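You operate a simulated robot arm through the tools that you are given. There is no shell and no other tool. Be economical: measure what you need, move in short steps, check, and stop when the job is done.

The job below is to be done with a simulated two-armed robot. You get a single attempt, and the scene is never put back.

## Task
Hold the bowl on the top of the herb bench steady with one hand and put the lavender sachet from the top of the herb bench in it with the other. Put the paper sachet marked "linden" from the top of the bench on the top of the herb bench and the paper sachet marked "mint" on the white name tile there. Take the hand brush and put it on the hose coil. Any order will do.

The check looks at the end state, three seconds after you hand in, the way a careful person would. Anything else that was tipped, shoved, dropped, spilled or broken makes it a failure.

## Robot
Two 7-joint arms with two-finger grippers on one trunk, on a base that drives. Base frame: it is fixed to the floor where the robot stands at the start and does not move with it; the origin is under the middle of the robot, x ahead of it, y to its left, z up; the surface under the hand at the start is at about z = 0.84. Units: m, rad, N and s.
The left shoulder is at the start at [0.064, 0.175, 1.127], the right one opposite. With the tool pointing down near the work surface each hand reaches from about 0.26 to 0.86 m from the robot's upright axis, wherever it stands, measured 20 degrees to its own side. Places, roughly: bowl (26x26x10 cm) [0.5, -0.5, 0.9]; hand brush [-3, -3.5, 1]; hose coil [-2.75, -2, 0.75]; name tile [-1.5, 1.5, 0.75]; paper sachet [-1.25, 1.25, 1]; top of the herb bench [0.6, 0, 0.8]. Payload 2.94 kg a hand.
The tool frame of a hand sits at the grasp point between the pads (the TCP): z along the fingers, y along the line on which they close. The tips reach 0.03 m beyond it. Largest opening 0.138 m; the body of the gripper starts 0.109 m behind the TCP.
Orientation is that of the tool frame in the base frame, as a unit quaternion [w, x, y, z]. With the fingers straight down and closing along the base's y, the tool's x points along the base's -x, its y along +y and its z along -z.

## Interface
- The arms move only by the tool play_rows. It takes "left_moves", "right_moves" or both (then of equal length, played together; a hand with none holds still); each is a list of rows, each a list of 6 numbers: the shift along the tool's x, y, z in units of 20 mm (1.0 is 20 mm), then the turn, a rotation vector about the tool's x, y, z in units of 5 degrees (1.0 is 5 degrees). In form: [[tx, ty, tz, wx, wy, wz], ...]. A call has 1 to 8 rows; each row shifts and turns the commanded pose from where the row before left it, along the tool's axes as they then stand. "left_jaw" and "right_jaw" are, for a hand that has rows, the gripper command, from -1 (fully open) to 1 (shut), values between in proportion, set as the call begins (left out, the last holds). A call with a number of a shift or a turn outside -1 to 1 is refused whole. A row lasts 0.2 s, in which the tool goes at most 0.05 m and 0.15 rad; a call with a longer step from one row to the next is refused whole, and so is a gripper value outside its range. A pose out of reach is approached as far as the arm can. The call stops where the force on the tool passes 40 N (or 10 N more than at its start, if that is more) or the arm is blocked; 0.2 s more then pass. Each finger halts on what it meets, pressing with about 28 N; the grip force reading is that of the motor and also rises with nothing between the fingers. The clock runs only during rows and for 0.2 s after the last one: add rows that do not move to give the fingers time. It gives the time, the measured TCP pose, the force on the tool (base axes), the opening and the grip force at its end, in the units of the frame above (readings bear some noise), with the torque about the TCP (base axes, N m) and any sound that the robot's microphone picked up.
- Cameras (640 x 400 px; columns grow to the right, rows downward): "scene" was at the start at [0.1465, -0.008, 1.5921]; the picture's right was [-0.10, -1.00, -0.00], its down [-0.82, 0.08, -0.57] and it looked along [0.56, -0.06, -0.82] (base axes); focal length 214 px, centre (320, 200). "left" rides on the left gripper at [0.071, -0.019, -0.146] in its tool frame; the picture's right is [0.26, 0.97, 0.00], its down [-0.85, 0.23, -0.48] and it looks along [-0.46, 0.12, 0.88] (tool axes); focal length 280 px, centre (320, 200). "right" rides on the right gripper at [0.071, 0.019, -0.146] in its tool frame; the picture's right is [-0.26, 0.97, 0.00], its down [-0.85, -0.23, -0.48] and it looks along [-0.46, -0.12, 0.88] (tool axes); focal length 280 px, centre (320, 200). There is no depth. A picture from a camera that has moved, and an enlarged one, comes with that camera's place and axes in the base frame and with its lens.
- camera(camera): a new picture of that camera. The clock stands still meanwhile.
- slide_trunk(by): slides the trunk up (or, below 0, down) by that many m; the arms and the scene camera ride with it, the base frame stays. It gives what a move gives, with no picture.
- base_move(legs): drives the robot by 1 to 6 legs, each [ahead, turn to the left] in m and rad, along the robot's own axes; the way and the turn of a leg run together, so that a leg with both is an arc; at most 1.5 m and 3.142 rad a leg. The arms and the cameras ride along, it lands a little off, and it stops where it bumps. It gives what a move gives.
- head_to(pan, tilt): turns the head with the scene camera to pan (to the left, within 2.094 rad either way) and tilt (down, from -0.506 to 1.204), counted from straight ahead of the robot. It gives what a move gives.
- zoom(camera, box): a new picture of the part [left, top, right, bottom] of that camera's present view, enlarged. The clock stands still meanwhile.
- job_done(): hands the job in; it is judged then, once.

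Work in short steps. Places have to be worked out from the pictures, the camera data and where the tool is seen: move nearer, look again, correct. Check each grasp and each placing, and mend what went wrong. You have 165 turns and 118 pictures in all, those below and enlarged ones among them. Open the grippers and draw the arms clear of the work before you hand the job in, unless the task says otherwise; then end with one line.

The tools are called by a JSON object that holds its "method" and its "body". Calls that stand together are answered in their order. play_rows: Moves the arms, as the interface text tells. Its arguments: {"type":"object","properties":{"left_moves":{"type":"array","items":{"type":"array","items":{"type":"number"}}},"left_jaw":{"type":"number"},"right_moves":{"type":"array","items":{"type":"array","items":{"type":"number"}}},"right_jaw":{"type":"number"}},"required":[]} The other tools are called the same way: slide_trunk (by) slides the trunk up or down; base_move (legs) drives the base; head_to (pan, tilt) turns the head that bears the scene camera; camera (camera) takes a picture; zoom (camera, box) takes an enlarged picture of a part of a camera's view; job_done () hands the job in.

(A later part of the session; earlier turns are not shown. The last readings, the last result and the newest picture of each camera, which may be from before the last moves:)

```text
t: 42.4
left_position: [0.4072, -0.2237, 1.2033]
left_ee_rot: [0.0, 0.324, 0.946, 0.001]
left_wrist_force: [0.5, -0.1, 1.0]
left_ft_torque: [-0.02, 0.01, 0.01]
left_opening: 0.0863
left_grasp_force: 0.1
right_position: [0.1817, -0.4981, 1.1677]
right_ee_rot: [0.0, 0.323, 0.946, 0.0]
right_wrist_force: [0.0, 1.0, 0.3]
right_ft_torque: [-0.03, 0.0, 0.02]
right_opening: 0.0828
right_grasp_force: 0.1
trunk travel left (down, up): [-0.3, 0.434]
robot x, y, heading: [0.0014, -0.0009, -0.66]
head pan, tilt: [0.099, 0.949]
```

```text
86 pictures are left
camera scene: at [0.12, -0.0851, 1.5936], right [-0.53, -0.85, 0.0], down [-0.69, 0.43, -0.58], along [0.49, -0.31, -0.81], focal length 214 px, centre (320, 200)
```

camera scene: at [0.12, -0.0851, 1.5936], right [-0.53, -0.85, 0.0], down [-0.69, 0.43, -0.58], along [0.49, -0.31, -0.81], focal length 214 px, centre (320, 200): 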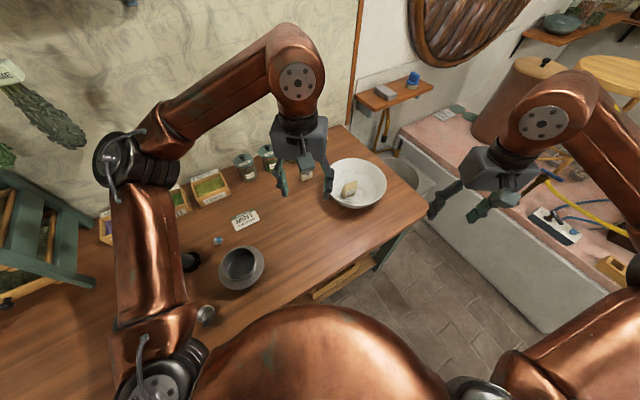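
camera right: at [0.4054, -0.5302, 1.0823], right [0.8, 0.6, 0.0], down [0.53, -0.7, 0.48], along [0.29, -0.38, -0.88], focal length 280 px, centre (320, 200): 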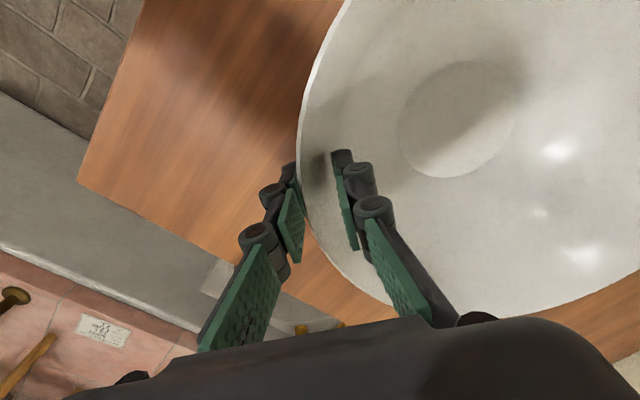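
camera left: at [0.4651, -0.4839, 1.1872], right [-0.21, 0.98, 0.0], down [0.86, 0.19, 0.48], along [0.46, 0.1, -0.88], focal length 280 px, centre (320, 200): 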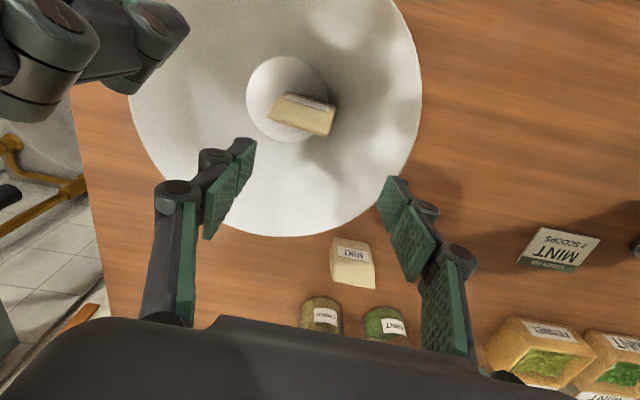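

Bowl with lavender is steady. I turn back to heading ≈0 and look at the other bench to find the linden sachet, tile and any mint sachet there.

{"method": "base_move", "body": {"legs": [[0, 0.66]]}}

{"method": "head_to", "body": {"pan": 2.094, "tilt": 0.4}}

{"method": "zoom", "body": {"camera": "scene", "box": [120, 140, 320, 265]}}

```text
t: 44.6
left_position: [0.4575, 0.0825, 1.2032]
left_ee_rot: [0.0, -0.01, 1.0, 0.0]
left_wrist_force: [0.7, 0.5, 0.0]
left_ft_torque: [-0.01, -0.02, -0.01]
left_opening: 0.0863
left_grasp_force: 0.2
right_position: [0.4557, -0.2711, 1.1659]
right_ee_rot: [0.0, -0.011, 1.0, 0.0]
right_wrist_force: [-0.7, -0.3, 0.3]
right_ft_torque: [0.02, 0.02, 0.01]
right_opening: 0.0828
right_grasp_force: 0.0
trunk travel left (down, up): [-0.3, 0.434]
robot x, y, heading: [0.0007, -0.0008, 0.023]
head pan, tilt: [0.099, 0.949]
```

```text
t: 46.5
left_position: [0.4574, 0.0836, 1.2029]
left_ee_rot: [-0.001, -0.01, 1.0, 0.0]
left_wrist_force: [0.0, -0.7, 0.5]
left_ft_torque: [-0.02, 0.05, -0.02]
left_opening: 0.0861
left_grasp_force: 0.0
right_position: [0.4559, -0.2725, 1.1674]
right_ee_rot: [-0.002, -0.01, 1.0, 0.001]
right_wrist_force: [-0.3, 1.4, 0.8]
right_ft_torque: [0.01, 0.01, 0.02]
right_opening: 0.0825
right_grasp_force: 0.1
trunk travel left (down, up): [-0.3, 0.434]
robot x, y, heading: [0.0013, -0.0038, 0.021]
head pan, tilt: [2.094, 0.4]
```

```text
3.20 times, centred on (220, 202) of scene
camera zoom: at [0.0274, 0.0802, 1.6401], right [0.86, 0.52, 0.0], down [0.2, -0.33, -0.92], along [-0.48, 0.79, -0.39], focal length 686 px, centre (640, 192)
```

zoom: 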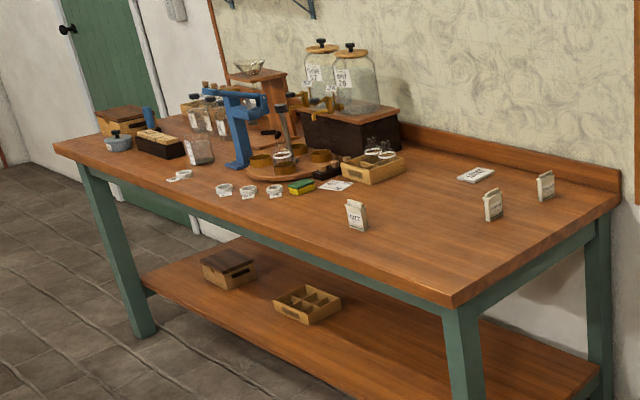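

Three sachets and the name tile are on that bench. I zoom to read them.

{"method": "zoom", "body": {"camera": "scene", "box": [260, 185, 300, 212]}}

{"method": "zoom", "body": {"camera": "scene", "box": [210, 190, 260, 220]}}

```text
14.81 times, centred on (280, 198) of scene
camera zoom: at [0.0274, 0.0802, 1.6401], right [0.86, 0.52, 0.0], down [0.2, -0.33, -0.92], along [-0.48, 0.79, -0.39], focal length 3177 px, centre (913, 222)
```

zoom: 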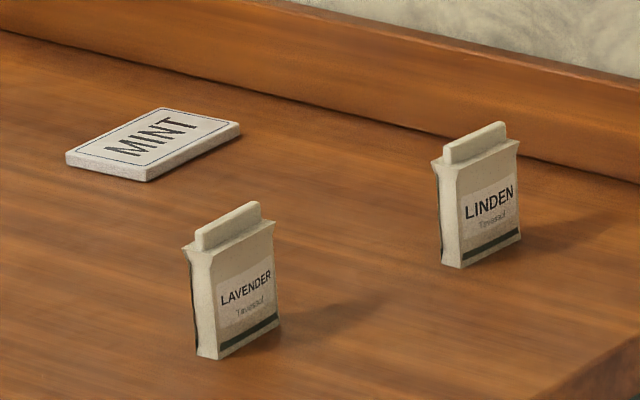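

```text
12.80 times, centred on (235, 205) of scene
camera zoom: at [0.0274, 0.0802, 1.6401], right [0.86, 0.52, 0.0], down [0.2, -0.33, -0.92], along [-0.48, 0.79, -0.39], focal length 2745 px, centre (1408, 136)
```

zoom: 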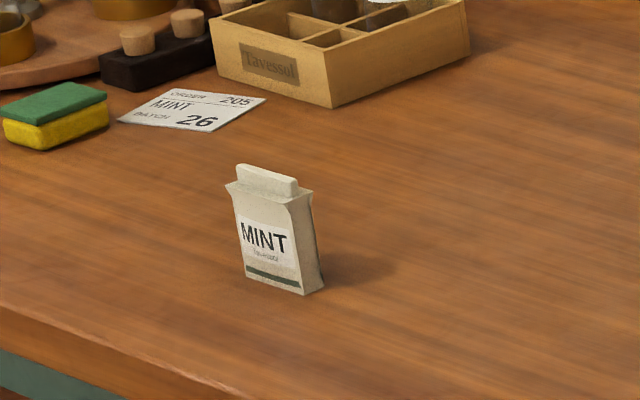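

The bench there holds LAVENDER, LINDEN and MINT sachets and the MINT tile; bench spans x −3…−1, y 1.0…1.65. I drive back, turn, and stop in front of the mint sachet at about (−1.5,0.45), heading 90°.

{"method": "base_move", "body": {"legs": [[-0.5, 0], [0, 2.69], [1.1, 0], [0, -1.14]]}}

{"method": "head_to", "body": {"pan": 0, "tilt": 0.7}}

{"method": "camera", "body": {"camera": "scene"}}

```text
t: 64.0
left_position: [-1.5801, 0.9387, 1.2039]
left_ee_rot: [0.0, -0.697, 0.717, 0.0]
left_wrist_force: [-0.3, 0.4, 0.7]
left_ft_torque: [0.0, -0.02, 0.03]
left_opening: 0.0865
left_grasp_force: 0.0
right_position: [-1.2264, 0.9195, 1.1664]
right_ee_rot: [-0.001, -0.697, 0.718, -0.001]
right_wrist_force: [0.4, 0.2, 0.5]
right_ft_torque: [0.01, -0.02, 0.01]
right_opening: 0.0827
right_grasp_force: 0.0
trunk travel left (down, up): [-0.3, 0.434]
robot x, y, heading: [-1.5201, 0.4782, 1.542]
head pan, tilt: [2.094, 0.4]
```

```text
t: 66.0
left_position: [-1.5806, 0.9389, 1.202]
left_ee_rot: [0.0, -0.696, 0.718, 0.001]
left_wrist_force: [0.0, 0.1, 0.9]
left_ft_torque: [0.0, -0.03, 0.02]
left_opening: 0.0862
left_grasp_force: 0.1
right_position: [-1.2252, 0.9177, 1.1659]
right_ee_rot: [-0.001, -0.697, 0.717, 0.0]
right_wrist_force: [0.7, 0.8, 0.5]
right_ft_torque: [-0.02, -0.02, 0.0]
right_opening: 0.0827
right_grasp_force: 0.0
trunk travel left (down, up): [-0.3, 0.434]
robot x, y, heading: [-1.5203, 0.4778, 1.538]
head pan, tilt: [0.0, 0.7]
```

```text
82 pictures are left
camera scene: at [-1.5166, 0.6382, 1.6132], right [1.0, -0.03, 0.0], down [-0.02, -0.64, -0.76], along [0.02, 0.76, -0.64], focal length 214 px, centre (320, 200)
```

scene: 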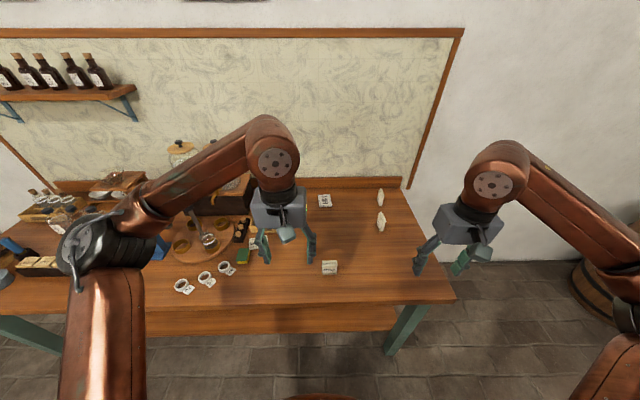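

Mint sachet is at about (−1.47,1.12). I move the left hand aside and bring the right hand over it to look.

{"method": "play_rows", "body": {"left_moves": [[0.6, 1, 0, 0, 0, 0], [0.6, 1, 0, 0, 0, 0], [0.6, 1, 0, 0, 0, 0], [0.6, 1, 0, 0, 0, 0], [0.6, 1, 0, 0, 0, 0], [0.6, 1, 0, 0, 0, 0], [0.6, 1, 0, 0, 0, 0], [0.6, 1, 0, 0, 0, 0]], "right_moves": [[-0.45, 0.95, 0.4, 0, 0, 0], [-0.45, 0.95, 0.4, 0, 0, 0], [-0.45, 0.95, 0.4, 0, 0, 0], [-0.45, 0.95, 0.4, 0, 0, 0], [-0.45, 0.95, 0.4, 0, 0, 0], [-0.45, 0.95, 0.4, 0, 0, 0], [-0.45, 0.95, 0.4, 0, 0, 0], [-0.45, 0.95, 0.4, 0, 0, 0]]}}

{"method": "play_rows", "body": {"right_moves": [[-0.45, 0.95, 0.4, 0, 0, 0], [-0.45, 0.95, 0.4, 0, 0, 0], [-0.45, 0.95, 0.4, 0, 0, 0], [-0.45, 0.95, 0.4, 0, 0, 0], [-0.45, 0.95, 0.4, 0, 0, 0]]}}

{"method": "camera", "body": {"camera": "right"}}

{"method": "zoom", "body": {"camera": "scene", "box": [290, 180, 410, 290]}}

```text
t: 67.8
left_position: [-1.7475, 0.8468, 1.2044]
left_ee_rot: [0.0, -0.696, 0.718, -0.001]
left_wrist_force: [-0.2, 0.4, -0.3]
left_ft_torque: [0.01, 0.0, -0.02]
left_opening: 0.0863
left_grasp_force: 0.2
right_position: [-1.3772, 0.9954, 1.1038]
right_ee_rot: [0.0, -0.696, 0.718, -0.001]
right_wrist_force: [-1.7, 0.0, 0.1]
right_ft_torque: [-0.01, -0.04, -0.04]
right_opening: 0.0826
right_grasp_force: 0.0
trunk travel left (down, up): [-0.3, 0.434]
robot x, y, heading: [-1.5247, 0.4767, 1.538]
head pan, tilt: [0.0, 0.7]
```

```text
t: 69.0
left_position: [-1.7468, 0.8478, 1.2055]
left_ee_rot: [0.001, -0.696, 0.718, 0.0]
left_wrist_force: [-0.6, 0.3, -0.2]
left_ft_torque: [-0.02, -0.02, 0.0]
left_opening: 0.0861
left_grasp_force: 0.1
right_position: [-1.4676, 1.0445, 1.0629]
right_ee_rot: [-0.001, -0.697, 0.717, 0.0]
right_wrist_force: [-1.0, -0.3, -0.2]
right_ft_torque: [-0.02, -0.01, -0.01]
right_opening: 0.0826
right_grasp_force: 0.0
trunk travel left (down, up): [-0.3, 0.434]
robot x, y, heading: [-1.5203, 0.4746, 1.54]
head pan, tilt: [0.0, 0.7]
```

```text
81 pictures are left
camera right: at [-1.4893, 0.9758, 1.2094], right [-0.96, 0.29, 0.0], down [0.25, 0.84, 0.48], along [0.14, 0.45, -0.88], focal length 280 px, centre (320, 200)
```

right: 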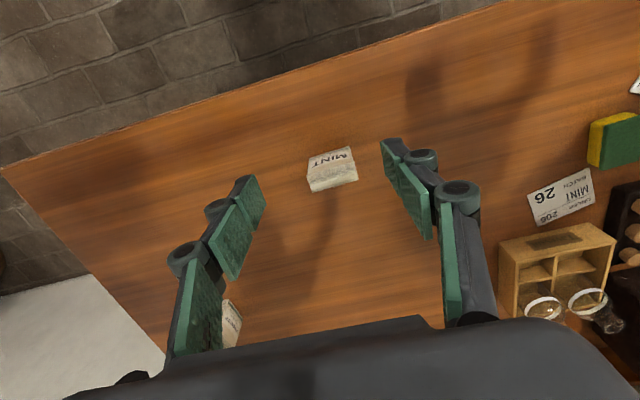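

```text
3.64 times, centred on (350, 235) of scene
camera zoom: at [-1.5183, 0.6388, 1.6131], right [1.0, -0.03, 0.0], down [-0.02, -0.64, -0.76], along [0.02, 0.76, -0.64], focal length 780 px, centre (211, 73)
```

zoom: 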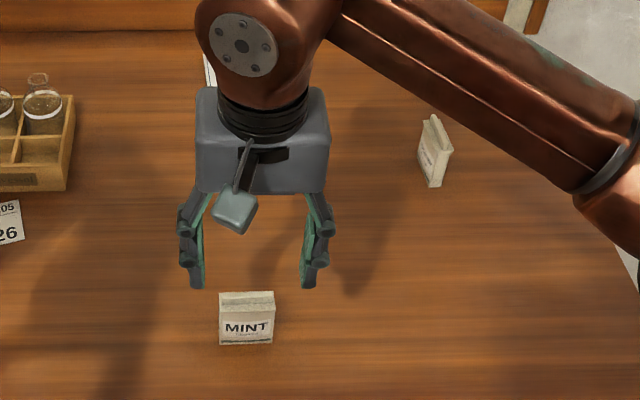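

Mint sachet at about (−1.466,1.108), top ≈0.91, width along x — aligned with the jaw. I open to 0.10, move above it and down to z≈0.96.

{"method": "play_rows", "body": {"right_moves": [[-1, 0, 0.2, 0, 0, 0], [-1, 0, 0.6, 0, 0, 0], [-1, 0, 1, 0, 0, 0], [-0.15, 0, 1, 0, 0, 0], [0, 0, 1, 0, 0, 0], [0, 0, 1, 0, 0, 0]], "right_jaw": -0.45}}

{"method": "camera", "body": {"camera": "right"}}

```text
t: 70.4
left_position: [-1.7452, 0.8455, 1.2041]
left_ee_rot: [0.0, -0.697, 0.717, 0.0]
left_wrist_force: [-0.3, -0.1, 0.6]
left_ft_torque: [0.0, 0.02, 0.0]
left_opening: 0.0861
left_grasp_force: 0.0
right_position: [-1.4655, 1.1065, 0.9676]
right_ee_rot: [-0.001, -0.696, 0.718, 0.0]
right_wrist_force: [0.5, 0.3, -0.1]
right_ft_torque: [0.03, 0.02, -0.02]
right_opening: 0.1
right_grasp_force: 0.0
trunk travel left (down, up): [-0.3, 0.434]
robot x, y, heading: [-1.5241, 0.4724, 1.544]
head pan, tilt: [0.0, 0.7]
```

```text
79 pictures are left
camera right: at [-1.4858, 1.0371, 1.1131], right [-0.96, 0.29, 0.0], down [0.26, 0.84, 0.47], along [0.14, 0.45, -0.88], focal length 280 px, centre (320, 200)
```

right: 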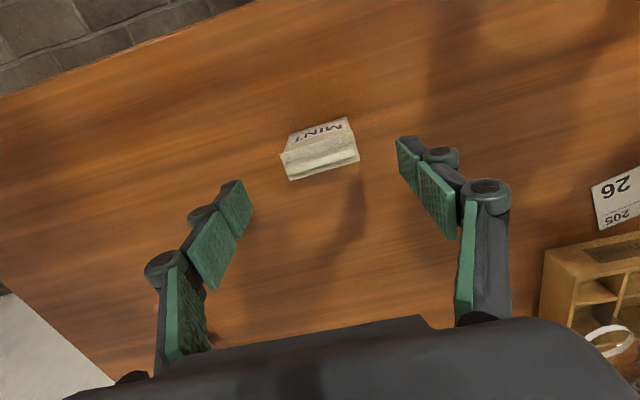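

Centred; sachet about 4 mm further ahead. I descend to z≈0.885 and close.

{"method": "play_rows", "body": {"right_moves": [[-0.2, 0, 0.5, 0, 0, 0], [0, 0, 1, 0, 0, 0], [0, 0, 1, 0, 0, 0], [0, 0, 1, 0, 0, 0], [0, 0, 0.6, 0, 0, 0]]}}

{"method": "camera", "body": {"camera": "right"}}

```text
t: 71.6
left_position: [-1.7451, 0.8461, 1.2051]
left_ee_rot: [0.0, -0.697, 0.717, -0.001]
left_wrist_force: [-0.7, 0.2, -0.2]
left_ft_torque: [-0.03, -0.02, 0.04]
left_opening: 0.0865
left_grasp_force: 0.1
right_position: [-1.468, 1.111, 0.8846]
right_ee_rot: [-0.001, -0.696, 0.718, 0.0]
right_wrist_force: [0.3, 0.2, 0.4]
right_ft_torque: [0.0, -0.03, 0.0]
right_opening: 0.1001
right_grasp_force: 0.0
trunk travel left (down, up): [-0.3, 0.434]
robot x, y, heading: [-1.5248, 0.4768, 1.536]
head pan, tilt: [0.0, 0.7]
```

```text
78 pictures are left
camera right: at [-1.4888, 1.0417, 1.0308], right [-0.96, 0.29, 0.0], down [0.26, 0.84, 0.47], along [0.14, 0.45, -0.88], focal length 280 px, centre (320, 200)
```

right: 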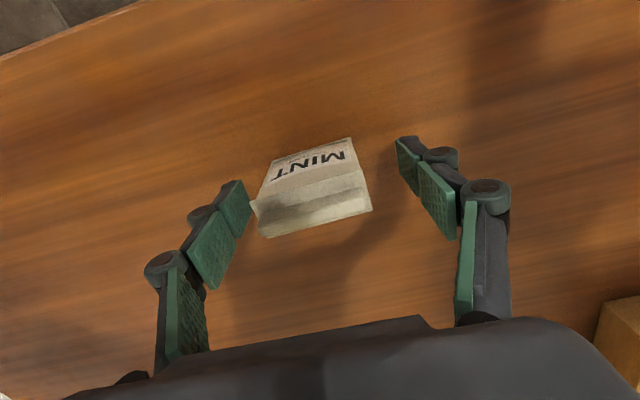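

Sachet lies between the fingers, slightly toward one side. I shift 4 mm and close.

{"method": "play_rows", "body": {"right_moves": [[0, -0.2, 0, 0, 0, 0]]}}

{"method": "play_rows", "body": {"right_moves": [[0, 0, 0, 0, 0, 0], [0, 0, 0, 0, 0, 0], [0, 0, 0, 0, 0, 0], [0, 0, 0, 0, 0, 0]], "right_jaw": 1}}

{"method": "play_rows", "body": {"right_moves": [[0, 0, -0.5, 0, 0, 0], [0, 0, -1, 0, 0, 0], [0, 0, -1, 0, 0, 0], [0, 0, -1, 0, 0, 0], [0, 0, -1, 0, 0, 0], [0, 0, -1, 0, 0, 0], [0, 0, -1, 0, 0, 0], [0, 0, -1, 0, 0, 0]]}}

{"method": "camera", "body": {"camera": "right"}}

```text
t: 72.0
left_position: [-1.7454, 0.8468, 1.2046]
left_ee_rot: [-0.001, -0.696, 0.718, 0.0]
left_wrist_force: [-0.3, 0.5, 0.6]
left_ft_torque: [0.0, 0.03, 0.02]
left_opening: 0.0862
left_grasp_force: 0.0
right_position: [-1.4641, 1.1109, 0.8853]
right_ee_rot: [-0.001, -0.696, 0.718, -0.001]
right_wrist_force: [0.8, 0.7, -0.4]
right_ft_torque: [-0.01, -0.02, -0.04]
right_opening: 0.1003
right_grasp_force: 0.1
trunk travel left (down, up): [-0.3, 0.434]
robot x, y, heading: [-1.5201, 0.4796, 1.541]
head pan, tilt: [0.0, 0.7]
```

```text
t: 73.0
left_position: [-1.7463, 0.8453, 1.205]
left_ee_rot: [0.0, -0.697, 0.717, 0.0]
left_wrist_force: [0.4, -0.1, 0.8]
left_ft_torque: [0.0, -0.01, 0.01]
left_opening: 0.0859
left_grasp_force: 0.1
right_position: [-1.4641, 1.1111, 0.885]
right_ee_rot: [0.0, -0.696, 0.718, -0.001]
right_wrist_force: [-0.3, 0.6, 1.0]
right_ft_torque: [0.01, 0.0, -0.01]
right_opening: 0.0567
right_grasp_force: 28.4
trunk travel left (down, up): [-0.3, 0.434]
robot x, y, heading: [-1.5212, 0.4749, 1.544]
head pan, tilt: [0.0, 0.7]
```

```text
t: 74.8
left_position: [-1.7453, 0.8462, 1.2061]
left_ee_rot: [0.0, -0.697, 0.717, 0.0]
left_wrist_force: [0.1, -0.2, -0.6]
left_ft_torque: [0.0, -0.01, -0.03]
left_opening: 0.0862
left_grasp_force: 0.2
right_position: [-1.4631, 1.1094, 1.037]
right_ee_rot: [0.001, -0.697, 0.717, 0.0]
right_wrist_force: [-0.1, -1.0, -0.2]
right_ft_torque: [0.0, 0.01, 0.02]
right_opening: 0.0567
right_grasp_force: 27.5
trunk travel left (down, up): [-0.3, 0.434]
robot x, y, heading: [-1.5208, 0.4773, 1.542]
head pan, tilt: [0.0, 0.7]
```

```text
77 pictures are left
camera right: at [-1.4836, 1.0407, 1.1815], right [-0.96, 0.29, 0.0], down [0.26, 0.84, 0.48], along [0.14, 0.46, -0.88], focal length 280 px, centre (320, 200)
```

right: 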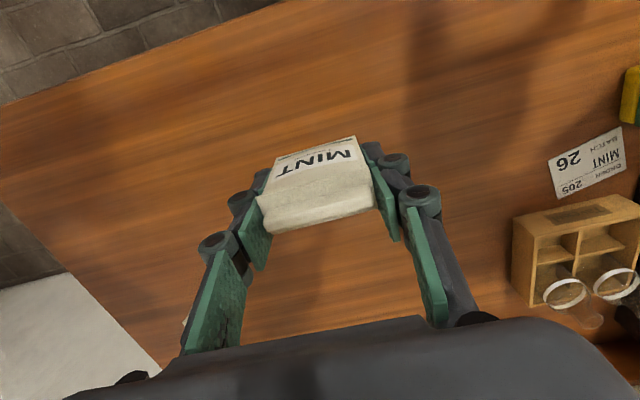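

Mint is held. I retract the right hand to a compact pose before driving round to the bench's free end.

{"method": "play_rows", "body": {"right_moves": [[1, -0.7, -1, 0, 0, 0], [1, -0.7, -1, 0, 0, 0], [1, -0.7, -1, 0, 0, 0], [1, -0.7, -1, 0, 0, 0], [1, -0.7, -1, 0, 0, 0], [1, -0.7, -1, 0, 0, 0], [1, -0.7, -1, 0, 0, 0], [1, -0.7, 0, 0, 0, 0]]}}

{"method": "play_rows", "body": {"right_moves": [[1, -0.5, 0, 0, 0, 0], [1, -0.5, 0, 0, 0, 0], [1, -0.5, 0, 0, 0, 0], [1, 0, 0, 0, 0, 0]]}}

{"method": "base_move", "body": {"legs": [[0, -1.54], [0.52, 0], [0, 3.14], [0, 0.53], [-0.97, 0], [0, -0.95]]}}

{"method": "camera", "body": {"camera": "scene"}}

```text
t: 76.6
left_position: [-1.7447, 0.8459, 1.2059]
left_ee_rot: [0.0, -0.697, 0.718, 0.0]
left_wrist_force: [0.5, 0.3, 0.5]
left_ft_torque: [0.03, 0.05, -0.02]
left_opening: 0.0866
left_grasp_force: 0.1
right_position: [-1.3547, 0.9483, 1.1754]
right_ee_rot: [-0.001, -0.696, 0.718, 0.0]
right_wrist_force: [0.6, 0.2, -0.8]
right_ft_torque: [0.01, 0.04, 0.03]
right_opening: 0.0566
right_grasp_force: 27.6
trunk travel left (down, up): [-0.3, 0.434]
robot x, y, heading: [-1.5201, 0.4791, 1.541]
head pan, tilt: [0.0, 0.7]
```

```text
t: 77.6
left_position: [-1.7456, 0.8444, 1.2058]
left_ee_rot: [0.0, -0.697, 0.717, 0.0]
left_wrist_force: [-0.3, 0.1, -0.3]
left_ft_torque: [0.01, -0.04, 0.01]
left_opening: 0.0862
left_grasp_force: 0.1
right_position: [-1.3286, 0.8666, 1.1746]
right_ee_rot: [-0.001, -0.697, 0.717, 0.0]
right_wrist_force: [-0.7, 0.1, -0.7]
right_ft_torque: [0.0, -0.02, -0.01]
right_opening: 0.0564
right_grasp_force: 28.1
trunk travel left (down, up): [-0.3, 0.434]
robot x, y, heading: [-1.5208, 0.4774, 1.544]
head pan, tilt: [0.0, 0.7]
```

```text
t: 100.9
left_position: [-0.5983, 1.0284, 1.2299]
left_ee_rot: [0.021, 0.997, -0.07, -0.035]
left_wrist_force: [-0.4, -0.6, 1.0]
left_ft_torque: [0.01, -0.12, -0.01]
left_opening: 0.0864
left_grasp_force: 0.0
right_position: [-0.5179, 1.3951, 1.1755]
right_ee_rot: [0.027, 0.99, -0.132, -0.045]
right_wrist_force: [-0.1, -1.8, -0.8]
right_ft_torque: [0.09, -0.01, 0.01]
right_opening: 0.0563
right_grasp_force: 27.8
trunk travel left (down, up): [-0.3, 0.434]
robot x, y, heading: [-0.2041, 1.0968, 2.863]
head pan, tilt: [0.0, 0.7]
stopped in leg 6: the robot was blocked; the commanded pose is now the measured one
```

```text
76 pictures are left
camera scene: at [-0.3902, 1.0162, 1.6151], right [0.27, 0.96, 0.08], down [0.63, -0.12, -0.76], along [-0.72, 0.26, -0.64], focal length 214 px, centre (320, 200)
```

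scene: 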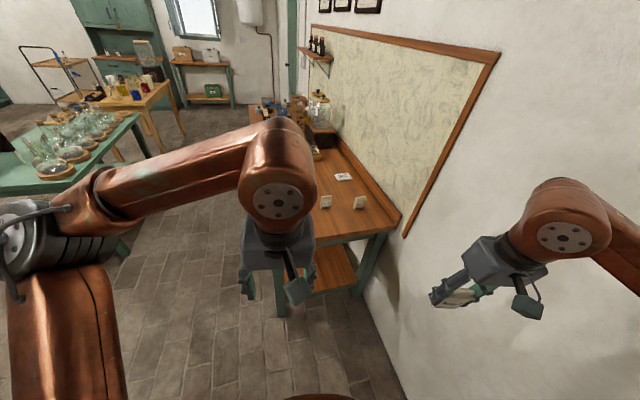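

The turn got blocked and the robot reads slightly tilted. I look to the right and behind for the contact.

{"method": "head_to", "body": {"pan": -1.7, "tilt": 0.6}}

{"method": "camera", "body": {"camera": "scene"}}

```text
t: 102.6
left_position: [-0.6227, 1.0452, 1.2273]
left_ee_rot: [0.026, 0.995, -0.086, -0.034]
left_wrist_force: [0.8, -0.9, -0.3]
left_ft_torque: [0.02, 0.06, -0.01]
left_opening: 0.0862
left_grasp_force: 0.0
right_position: [-0.5443, 1.4088, 1.1684]
right_ee_rot: [0.036, 0.987, -0.155, -0.035]
right_wrist_force: [-1.2, 1.1, -0.6]
right_ft_torque: [-0.08, -0.16, -0.01]
right_opening: 0.0562
right_grasp_force: 28.3
trunk travel left (down, up): [-0.3, 0.434]
robot x, y, heading: [-0.2277, 1.0988, 2.942]
head pan, tilt: [-1.7, 0.6]
```

```text
75 pictures are left
camera scene: at [-0.3007, 1.0795, 1.6307], right [0.95, -0.32, -0.01], down [-0.17, -0.47, -0.87], along [0.28, 0.82, -0.5], focal length 214 px, centre (320, 200)
```

scene: 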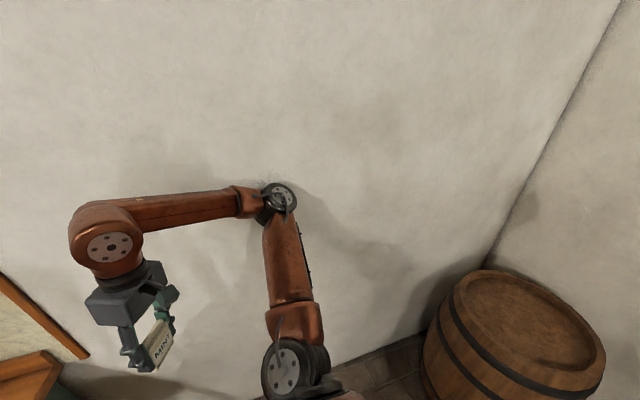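

The right elbow is leaning on the wall. I turn right a little to free it, back off 0.25 m away from the wall, and check.

{"method": "base_move", "body": {"legs": [[0, -0.4], [-0.25, 0]]}}

{"method": "camera", "body": {"camera": "scene"}}

```text
t: 103.3
left_position: [-0.5907, 1.1968, 1.2272]
left_ee_rot: [0.083, 0.992, -0.08, -0.054]
left_wrist_force: [-3.2, -0.9, 3.8]
left_ft_torque: [0.16, -0.5, 0.08]
left_opening: 0.086
left_grasp_force: 0.0
right_position: [-0.5194, 1.5398, 1.1312]
right_ee_rot: [0.102, 0.956, -0.27, -0.046]
right_wrist_force: [-7.0, 27.7, -13.5]
right_ft_torque: [-3.69, -0.65, 0.56]
right_opening: 0.0565
right_grasp_force: 28.1
trunk travel left (down, up): [-0.3, 0.434]
robot x, y, heading: [-0.2292, 1.095, 2.934]
head pan, tilt: [-1.7, 0.6]
stopped in leg 1: the robot was blocked; the commanded pose is now the measured one
```

```text
74 pictures are left
camera scene: at [-0.2878, 1.1302, 1.6284], right [0.94, -0.33, -0.01], down [-0.18, -0.5, -0.85], along [0.27, 0.8, -0.53], focal length 214 px, centre (320, 200)
```

scene: 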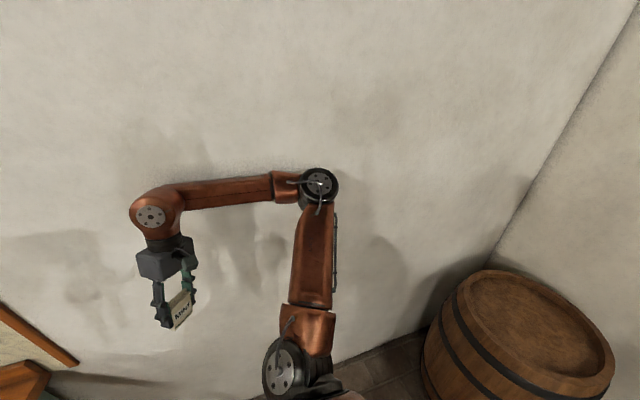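

The right forearm lies along the wall. I pull the right hand toward the robot's left and forward, which draws the elbow inwards.

{"method": "play_rows", "body": {"right_moves": [[0, 0.5, 0, 0, 0, 0], [-0.3, 0.9, 0, 0, 0, 0], [-0.5, 0.9, 0, 0, 0, 0], [-0.5, 0.9, 0, 0, 0, 0], [-0.5, 0.9, 0, 0, 0, 0], [-0.5, 0.9, 0, 0, 0, 0]]}}

{"method": "camera", "body": {"camera": "scene"}}

```text
t: 103.7
left_position: [-0.5942, 1.1923, 1.2176]
left_ee_rot: [0.091, 0.99, -0.09, -0.054]
left_wrist_force: [-3.8, -2.6, -1.2]
left_ft_torque: [0.28, -0.36, 0.02]
left_opening: 0.0862
left_grasp_force: 0.1
right_position: [-0.5259, 1.541, 1.135]
right_ee_rot: [0.094, 0.951, -0.29, -0.047]
right_wrist_force: [-1.4, -3.3, 3.0]
right_ft_torque: [0.43, -0.18, -0.05]
right_opening: 0.0564
right_grasp_force: 28.2
trunk travel left (down, up): [-0.3, 0.434]
robot x, y, heading: [-0.2285, 1.0983, 2.936]
head pan, tilt: [-1.7, 0.6]
stopped in row 1 (left hand): the arm was blocked; the commanded pose is now the measured one
```

```text
73 pictures are left
camera scene: at [-0.3108, 1.0687, 1.6304], right [0.95, -0.32, -0.01], down [-0.16, -0.47, -0.87], along [0.28, 0.82, -0.49], focal length 214 px, centre (320, 200)
```

scene: 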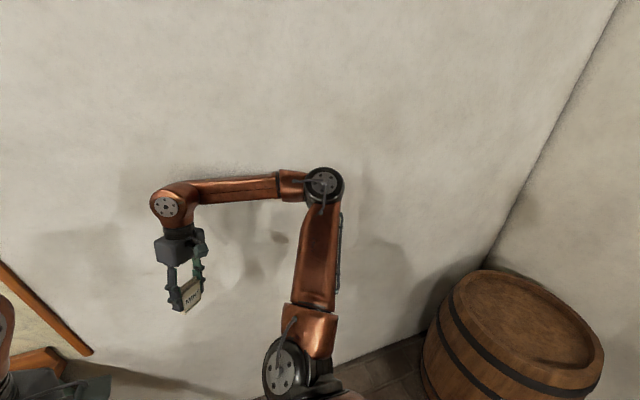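

The body is still swaying from the bump; I let it settle with idle rows.

{"method": "play_rows", "body": {"right_moves": [[0, 0, 0, 0, 0, 0], [0, 0, 0, 0, 0, 0], [0, 0, 0, 0, 0, 0], [0, 0, 0, 0, 0, 0], [0, 0, 0, 0, 0, 0], [0, 0, 0, 0, 0, 0]]}}

{"method": "camera", "body": {"camera": "scene"}}

```text
t: 104.0
left_position: [-0.6002, 1.1692, 1.2247]
left_ee_rot: [0.127, 0.984, -0.076, -0.097]
left_wrist_force: [-3.4, -5.0, 5.0]
left_ft_torque: [0.7, -0.44, -0.08]
left_opening: 0.0864
left_grasp_force: 0.2
right_position: [-0.5705, 1.5529, 1.1668]
right_ee_rot: [0.097, 0.949, -0.28, -0.104]
right_wrist_force: [2.1, -0.9, 6.5]
right_ft_torque: [0.25, 0.07, -0.06]
right_opening: 0.0564
right_grasp_force: 28.0
trunk travel left (down, up): [-0.3, 0.434]
robot x, y, heading: [-0.2502, 1.0995, 3.043]
head pan, tilt: [-1.7, 0.6]
stopped in row 1 (left hand): the arm was blocked; the commanded pose is now the measured one
```

```text
72 pictures are left
camera scene: at [-0.3177, 1.0079, 1.6336], right [0.97, -0.23, -0.02], down [-0.13, -0.45, -0.88], along [0.19, 0.86, -0.47], focal length 214 px, centre (320, 200)
```

scene: 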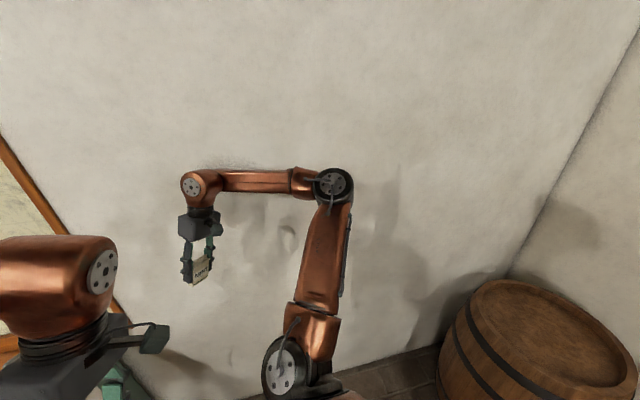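

The base is relaxing toward the left; turning left carries the elbow past its widest point, so I turn left to face away from the wall.

{"method": "base_move", "body": {"legs": [[0, 0.6]]}}

{"method": "camera", "body": {"camera": "scene"}}

```text
t: 104.7
left_position: [-0.6514, 1.1267, 1.2388]
left_ee_rot: [0.312, 0.921, -0.05, -0.227]
left_wrist_force: [-3.4, -8.1, 9.7]
left_ft_torque: [1.5, -0.91, -0.2]
left_opening: 0.0864
left_grasp_force: 0.0
right_position: [-0.7433, 1.5173, 1.1516]
right_ee_rot: [0.172, 0.954, -0.218, -0.113]
right_wrist_force: [2.8, 3.7, 9.2]
right_ft_torque: [-0.07, 0.18, -0.07]
right_opening: 0.0565
right_grasp_force: 28.2
trunk travel left (down, up): [-0.3, 0.434]
robot x, y, heading: [-0.331, 1.0997, -2.945]
head pan, tilt: [-1.7, 0.6]
stopped in leg 1: the robot was blocked; the commanded pose is now the measured one
```

```text
71 pictures are left
camera scene: at [-0.3276, 0.9346, 1.6362], right [1.0, 0.07, -0.04], down [-0.01, -0.44, -0.9], along [-0.08, 0.9, -0.44], focal length 214 px, centre (320, 200)
```

scene: 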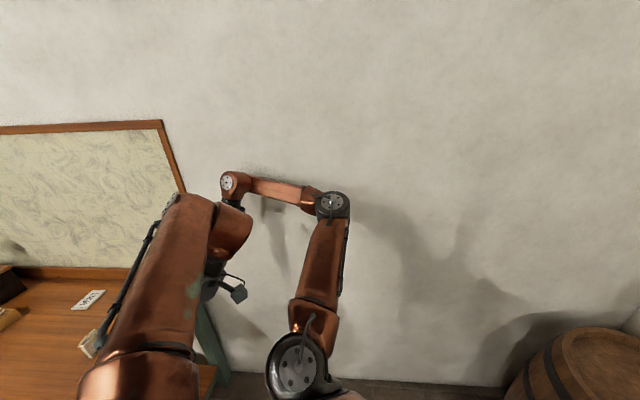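

The trunk appears to be leaning away from the wall by several degrees. I let a moment pass without motion to see whether it rights itself.

{"method": "head_to", "body": {"pan": 0, "tilt": 0.6}}

{"method": "camera", "body": {"camera": "scene"}}

```text
t: 106.4
left_position: [-0.9189, 1.1238, 1.2124]
left_ee_rot: [0.128, 0.986, -0.1, -0.039]
left_wrist_force: [-4.9, -6.7, 5.2]
left_ft_torque: [0.98, -0.59, 0.1]
left_opening: 0.0867
left_grasp_force: 0.0
right_position: [-1.1117, 1.5132, 1.1862]
right_ee_rot: [0.182, 0.949, -0.226, -0.125]
right_wrist_force: [-3.2, -3.9, 7.9]
right_ft_torque: [0.71, -0.41, -0.12]
right_opening: 0.0567
right_grasp_force: 27.7
trunk travel left (down, up): [-0.3, 0.434]
robot x, y, heading: [-0.4804, 1.0207, -2.458]
head pan, tilt: [0.0, 0.6]
```

```text
70 pictures are left
camera scene: at [-0.6648, 0.8163, 1.6199], right [-0.63, 0.77, 0.03], down [0.47, 0.41, -0.78], along [-0.62, -0.48, -0.62], focal length 214 px, centre (320, 200)
```

scene: 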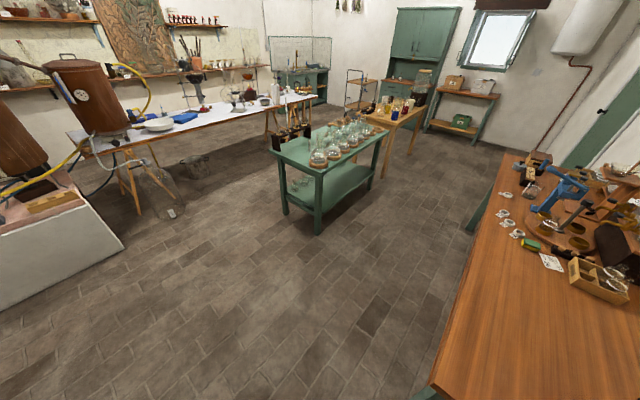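

The base swung on to heading 219° while the arms stayed behind on the right. I let it settle with another head move and look at the arms.

{"method": "head_to", "body": {"pan": -1.1, "tilt": 0.8}}

{"method": "camera", "body": {"camera": "scene"}}

```text
t: 107.8
left_position: [-0.842, 1.0862, 1.2189]
left_ee_rot: [0.102, 0.994, -0.016, -0.033]
left_wrist_force: [-3.5, -16.3, 13.4]
left_ft_torque: [2.44, -0.56, -0.17]
left_opening: 0.0864
left_grasp_force: 0.5
right_position: [-0.9676, 1.4562, 1.0442]
right_ee_rot: [0.195, 0.925, -0.283, 0.164]
right_wrist_force: [17.8, -4.9, -49.6]
right_ft_torque: [-2.32, 0.32, -0.71]
right_opening: 0.0565
right_grasp_force: 28.2
trunk travel left (down, up): [-0.3, 0.434]
robot x, y, heading: [-0.4398, 1.0129, -2.443]
head pan, tilt: [-1.1, 0.799]
```

```text
69 pictures are left
camera scene: at [-0.5893, 0.8596, 1.6106], right [0.38, 0.92, 0.08], down [0.67, -0.22, -0.71], along [-0.64, 0.33, -0.7], focal length 214 px, centre (320, 200)
```

scene: 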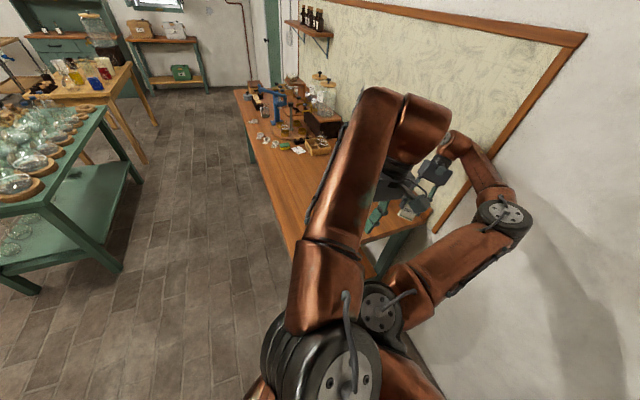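

The left gripper is pressing on the right wrist. I move the left hand away to the robot's left (world +x, −y) and up.

{"method": "play_rows", "body": {"left_moves": [[0.3, 0.6, -0.8, 0, 0, 0], [0.4, 0.9, -0.6, 0, 0, 0], [0.4, 0.9, -0.4, 0, 0, 0], [0.4, 0.9, 0, 0, 0, 0], [0.4, 0.9, 0, 0, 0, 0], [0.4, 0.9, 0, 0, 0, 0]]}}

{"method": "camera", "body": {"camera": "scene"}}

```text
t: 108.0
left_position: [-0.844, 1.075, 1.2547]
left_ee_rot: [0.003, 0.997, -0.046, -0.068]
left_wrist_force: [-13.9, -10.4, -8.5]
left_ft_torque: [0.95, -1.14, -0.1]
left_opening: 0.0859
left_grasp_force: 0.1
right_position: [-1.0307, 1.5075, 1.0631]
right_ee_rot: [0.154, 0.894, -0.409, 0.098]
right_wrist_force: [-9.7, -6.8, 32.9]
right_ft_torque: [2.12, -0.25, 0.32]
right_opening: 0.0565
right_grasp_force: 27.7
trunk travel left (down, up): [-0.3, 0.434]
robot x, y, heading: [-0.472, 0.9848, -2.276]
head pan, tilt: [-1.1, 0.799]
stopped in row 1 (right hand): the force on the tool passed its limit at 88 N (the readings are from after the stop); the commanded pose is now the measured one
```

```text
68 pictures are left
camera scene: at [-0.5249, 0.8759, 1.6108], right [0.23, 0.97, 0.03], down [0.67, -0.13, -0.73], along [-0.71, 0.19, -0.68], focal length 214 px, centre (320, 200)
```

scene: 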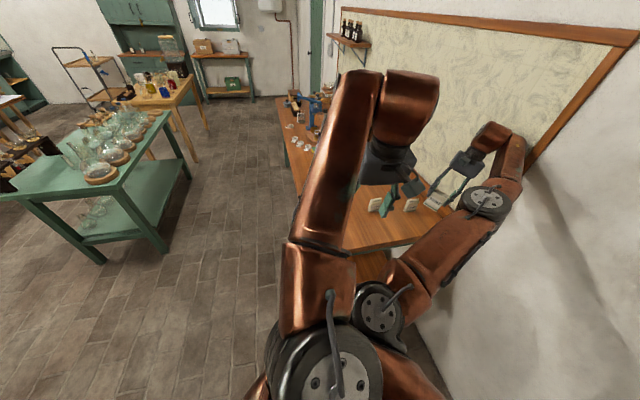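

Linden and lavender still stand. I continue drawing the left hand away to the robot's left in small moves.

{"method": "play_rows", "body": {"left_moves": [[0, 0, 0, 0, 0, 0], [0.3, 0.5, 0, 0, 0, 0], [0.4, 0.9, 0, 0, 0, 0], [0.4, 0.9, 0, 0, 0, 0], [0.4, 0.9, 0, 0, 0, 0]]}}

{"method": "camera", "body": {"camera": "scene"}}

```text
t: 108.3
left_position: [-0.8815, 1.1258, 1.2082]
left_ee_rot: [0.091, 0.995, -0.026, 0.006]
left_wrist_force: [-3.4, -1.0, -0.6]
left_ft_torque: [0.15, -0.36, 0.16]
left_opening: 0.0861
left_grasp_force: 0.0
right_position: [-1.1707, 1.4574, 0.961]
right_ee_rot: [0.166, 0.942, -0.255, 0.141]
right_wrist_force: [3.1, 4.9, -4.4]
right_ft_torque: [-0.87, 0.23, -0.28]
right_opening: 0.0565
right_grasp_force: 28.1
trunk travel left (down, up): [-0.3, 0.434]
robot x, y, heading: [-0.466, 0.993, -2.269]
head pan, tilt: [-1.1, 0.799]
stopped in row 1 (right hand): the arm was blocked; the commanded pose is now the measured one
```

```text
67 pictures are left
camera scene: at [-0.6057, 0.9672, 1.6041], right [0.22, 0.98, -0.01], down [0.71, -0.17, -0.69], along [-0.67, 0.15, -0.73], focal length 214 px, centre (320, 200)
```

scene: 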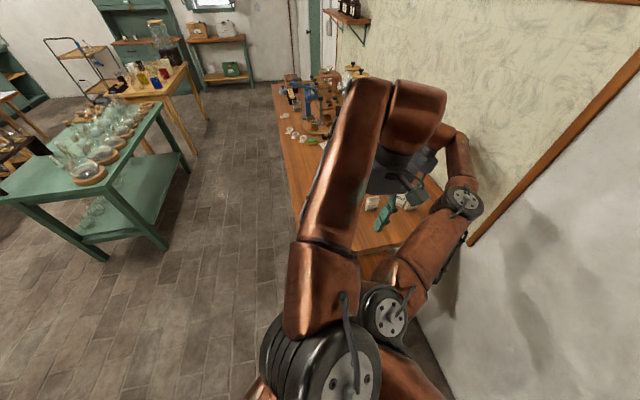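

The right hand has sunk to z≈0.96 near the standing sachets; I raise it straight away.

{"method": "play_rows", "body": {"right_moves": [[0, 0, -1, 0, 0, 0], [0, 0, -1, 0, 0, 0], [0, 0, -1, 0, 0, 0], [0, 0, -1, 0, 0, 0], [0, 0, -1, 0, 0, 0]]}}

{"method": "camera", "body": {"camera": "scene"}}

```text
t: 108.7
left_position: [-0.9899, 1.1434, 1.2]
left_ee_rot: [0.033, 0.996, 0.08, -0.014]
left_wrist_force: [-8.3, -5.3, -2.7]
left_ft_torque: [0.65, -0.98, 0.04]
left_opening: 0.0867
left_grasp_force: 0.2
right_position: [-1.205, 1.4756, 0.9651]
right_ee_rot: [0.16, 0.937, -0.274, 0.147]
right_wrist_force: [-2.2, 2.2, 2.0]
right_ft_torque: [-0.07, -0.15, 0.04]
right_opening: 0.0563
right_grasp_force: 28.4
right hand out of reach, approached as far as the arm can: row 1
trunk travel left (down, up): [-0.3, 0.434]
robot x, y, heading: [-0.4535, 1.0038, -2.2]
head pan, tilt: [-1.1, 0.799]
stopped in row 1 (left hand): the arm was blocked; the commanded pose is now the measured one
```

```text
66 pictures are left
camera scene: at [-0.7112, 1.0253, 1.5993], right [0.16, 0.99, -0.03], down [0.76, -0.14, -0.63], along [-0.63, 0.08, -0.78], focal length 214 px, centre (320, 200)
```

scene: 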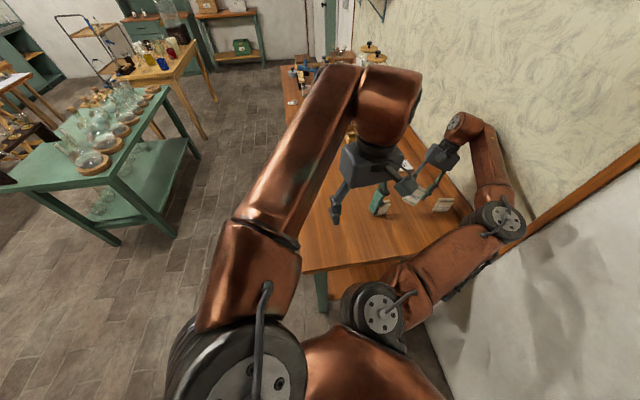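

The arm is at an awkward reach limit; raising the trunk lifts both hands straight away from the bench items.

{"method": "slide_trunk", "body": {"by": 0.12}}

{"method": "camera", "body": {"camera": "scene"}}

```text
t: 109.0
left_position: [-0.9199, 1.0768, 1.2745]
left_ee_rot: [-0.064, 0.98, 0.157, -0.104]
left_wrist_force: [4.7, 5.6, -4.4]
left_ft_torque: [-0.6, 0.62, 0.19]
left_opening: 0.0864
left_grasp_force: 0.2
right_position: [-1.1347, 1.439, 1.0421]
right_ee_rot: [0.045, 0.955, -0.274, 0.101]
right_wrist_force: [5.5, -1.2, 2.0]
right_ft_torque: [0.01, 0.66, -0.04]
right_opening: 0.0567
right_grasp_force: 27.7
trunk travel left (down, up): [-0.302, 0.432]
robot x, y, heading: [-0.4437, 1.0208, -2.138]
head pan, tilt: [-1.1, 0.799]
stopped: the arm was blocked; the commanded pose is now the measured one
```

```text
65 pictures are left
camera scene: at [-0.5878, 0.9926, 1.61], right [0.1, 1.0, -0.02], down [0.72, -0.08, -0.69], along [-0.68, 0.05, -0.73], focal length 214 px, centre (320, 200)
```

scene: 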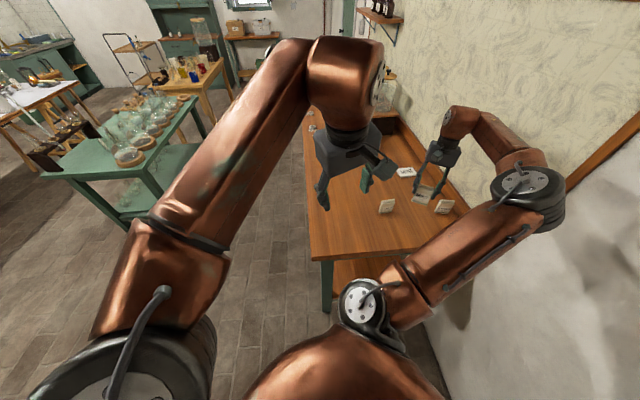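

The body is nearly upright and hands are clear. I let it settle with a small head move.

{"method": "head_to", "body": {"pan": -1.0, "tilt": 0.8}}

{"method": "head_to", "body": {"pan": -0.9, "tilt": 0.8}}

{"method": "camera", "body": {"camera": "scene"}}

```text
t: 109.7
left_position: [-0.9576, 1.1151, 1.2369]
left_ee_rot: [0.004, 0.99, 0.13, -0.059]
left_wrist_force: [-3.1, 4.1, -2.4]
left_ft_torque: [-0.43, -0.25, 0.12]
left_opening: 0.0858
left_grasp_force: 0.1
right_position: [-1.1883, 1.4368, 0.9969]
right_ee_rot: [0.092, 0.958, -0.232, 0.139]
right_wrist_force: [-1.6, -9.7, -3.5]
right_ft_torque: [1.08, -0.34, 0.32]
right_opening: 0.0566
right_grasp_force: 28.3
trunk travel left (down, up): [-0.302, 0.432]
robot x, y, heading: [-0.4442, 1.0169, -2.127]
head pan, tilt: [-1.0, 0.799]
```

```text
t: 110.3
left_position: [-0.8677, 1.0412, 1.2825]
left_ee_rot: [-0.031, 0.986, 0.135, -0.096]
left_wrist_force: [6.1, -5.5, 8.7]
left_ft_torque: [0.74, 0.53, -0.19]
left_opening: 0.0862
left_grasp_force: 0.2
right_position: [-1.1181, 1.3785, 1.0606]
right_ee_rot: [0.078, 0.967, -0.219, 0.103]
right_wrist_force: [3.8, -6.8, -3.5]
right_ft_torque: [0.49, 0.3, 0.1]
right_opening: 0.0566
right_grasp_force: 27.9
trunk travel left (down, up): [-0.302, 0.432]
robot x, y, heading: [-0.4444, 1.0183, -2.119]
head pan, tilt: [-0.901, 0.799]
```

```text
64 pictures are left
camera scene: at [-0.5527, 0.9256, 1.607], right [-0.12, 0.99, 0.01], down [0.71, 0.1, -0.7], along [-0.7, -0.08, -0.71], focal length 214 px, centre (320, 200)
```

scene: 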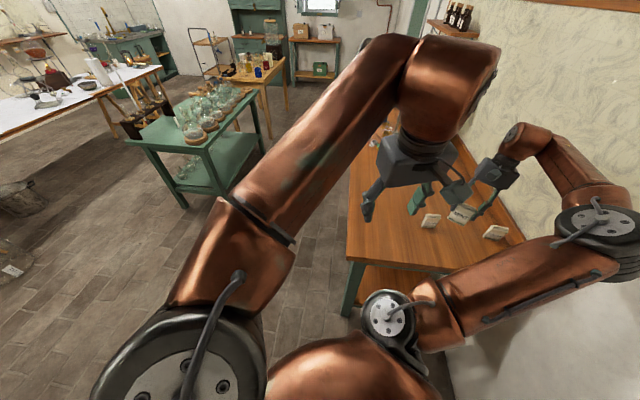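

The rocking is dying down. I raise the trunk 0.1 m for more clearance.

{"method": "slide_trunk", "body": {"by": 0.1}}

{"method": "head_to", "body": {"pan": -0.8, "tilt": 0.8}}

{"method": "head_to", "body": {"pan": -0.7, "tilt": 0.8}}

{"method": "camera", "body": {"camera": "scene"}}

```text
t: 110.8
left_position: [-0.9106, 1.1063, 1.2367]
left_ee_rot: [0.026, 0.994, 0.096, -0.051]
left_wrist_force: [1.2, 1.1, -2.0]
left_ft_torque: [-0.18, 0.23, 0.04]
left_opening: 0.0862
left_grasp_force: 0.1
right_position: [-1.1419, 1.4506, 1.0433]
right_ee_rot: [0.058, 0.954, -0.26, 0.14]
right_wrist_force: [-1.1, -2.3, -1.5]
right_ft_torque: [0.24, -0.13, 0.08]
right_opening: 0.0564
right_grasp_force: 28.2
trunk travel left (down, up): [-0.311, 0.423]
robot x, y, heading: [-0.4431, 1.0176, -2.123]
head pan, tilt: [-0.901, 0.799]
stopped: the arm was blocked; the commanded pose is now the measured one
```

```text
t: 111.4
left_position: [-0.9166, 1.0552, 1.28]
left_ee_rot: [-0.046, 0.981, 0.165, -0.09]
left_wrist_force: [1.0, -0.7, -0.5]
left_ft_torque: [0.04, 0.07, 0.01]
left_opening: 0.086
left_grasp_force: 0.0
right_position: [-1.1376, 1.4131, 1.0701]
right_ee_rot: [0.031, 0.96, -0.25, 0.118]
right_wrist_force: [0.1, -0.8, 0.4]
right_ft_torque: [0.11, 0.01, 0.06]
right_opening: 0.0566
right_grasp_force: 28.3
trunk travel left (down, up): [-0.311, 0.423]
robot x, y, heading: [-0.446, 1.019, -2.123]
head pan, tilt: [-0.799, 0.799]
```

```text
t: 112.1
left_position: [-0.9085, 1.1012, 1.2451]
left_ee_rot: [0.019, 0.993, 0.104, -0.057]
left_wrist_force: [2.4, 3.7, -2.3]
left_ft_torque: [-0.41, 0.28, 0.07]
left_opening: 0.0861
left_grasp_force: 0.1
right_position: [-1.1451, 1.4362, 1.0428]
right_ee_rot: [0.062, 0.956, -0.25, 0.14]
right_wrist_force: [-13.0, -19.2, -6.3]
right_ft_torque: [1.67, -1.22, 0.7]
right_opening: 0.0565
right_grasp_force: 27.9
trunk travel left (down, up): [-0.311, 0.423]
robot x, y, heading: [-0.4449, 1.0165, -2.124]
head pan, tilt: [-0.7, 0.799]
```

```text
63 pictures are left
camera scene: at [-0.6153, 0.9673, 1.6163], right [-0.31, 0.95, -0.03], down [0.71, 0.21, -0.68], along [-0.64, -0.23, -0.73], focal length 214 px, centre (320, 200)
```

scene: 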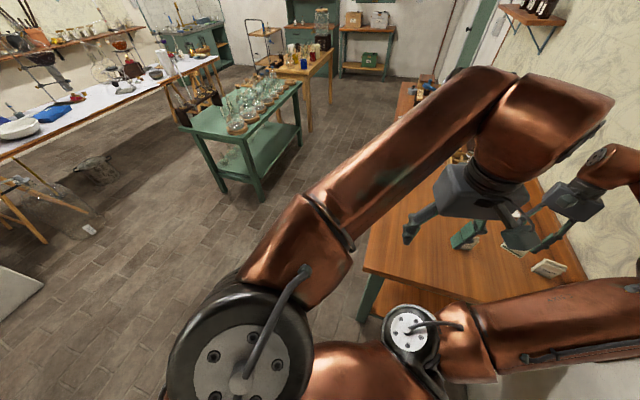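

Contacts with the wall keep it rocking. I first lift the right hand further, then will drive forward (away from the wall).

{"method": "play_rows", "body": {"right_moves": [[0, 0, -1, 0, 0, 0], [0, 0, -1, 0, 0, 0], [0, 0, -1, 0, 0, 0], [0, 0, -1, 0, 0, 0]], "left_moves": [[0.5, 0.5, -0.5, 0, 0, 0], [0.5, 0.5, -0.5, 0, 0, 0], [0.5, 0.5, -0.5, 0, 0, 0], [0.5, 0.5, -0.5, 0, 0, 0]]}}

{"method": "play_rows", "body": {"right_moves": [[0, 0, -1, 0, 0, 0], [0, 0, -1, 0, 0, 0], [0, 0, -1, 0, 0, 0]], "left_moves": [[0.5, 0.5, -0.5, 0, 0, 0], [0.5, 0.5, -0.5, 0, 0, 0], [0.5, 0.5, -0.5, 0, 0, 0]]}}

```text
t: 112.4
left_position: [-0.948, 1.024, 1.31]
left_ee_rot: [-0.089, 0.963, 0.232, -0.103]
left_wrist_force: [-2.2, -1.9, -5.1]
left_ft_torque: [0.45, -0.1, -0.12]
left_opening: 0.0861
left_grasp_force: 0.0
right_position: [-1.1892, 1.3627, 1.0494]
right_ee_rot: [0.052, 0.968, -0.211, 0.125]
right_wrist_force: [-43.6, -79.9, 7.9]
right_ft_torque: [7.19, -3.58, 2.68]
right_opening: 0.0561
right_grasp_force: 28.4
trunk travel left (down, up): [-0.311, 0.423]
robot x, y, heading: [-0.4423, 1.0202, -2.118]
head pan, tilt: [-0.7, 0.799]
stopped in row 1 (left hand): the arm was blocked; the commanded pose is now the measured one
```

```text
t: 112.8
left_position: [-0.8808, 0.9524, 1.3545]
left_ee_rot: [-0.148, 0.94, 0.277, -0.134]
left_wrist_force: [-3.5, -0.5, -4.9]
left_ft_torque: [0.1, -0.14, -0.1]
left_opening: 0.0866
left_grasp_force: 0.0
right_position: [-1.1338, 1.336, 1.0494]
right_ee_rot: [-0.025, 0.964, -0.228, 0.133]
right_wrist_force: [-2.2, -17.9, 4.6]
right_ft_torque: [1.97, -0.08, 0.57]
right_opening: 0.0563
right_grasp_force: 28.1
right hand out of reach, approached as far as the arm can: row 1
trunk travel left (down, up): [-0.311, 0.423]
robot x, y, heading: [-0.4461, 1.0196, -2.117]
head pan, tilt: [-0.7, 0.799]
stopped in row 1 (left hand): the arm was blocked; the commanded pose is now the measured one
```

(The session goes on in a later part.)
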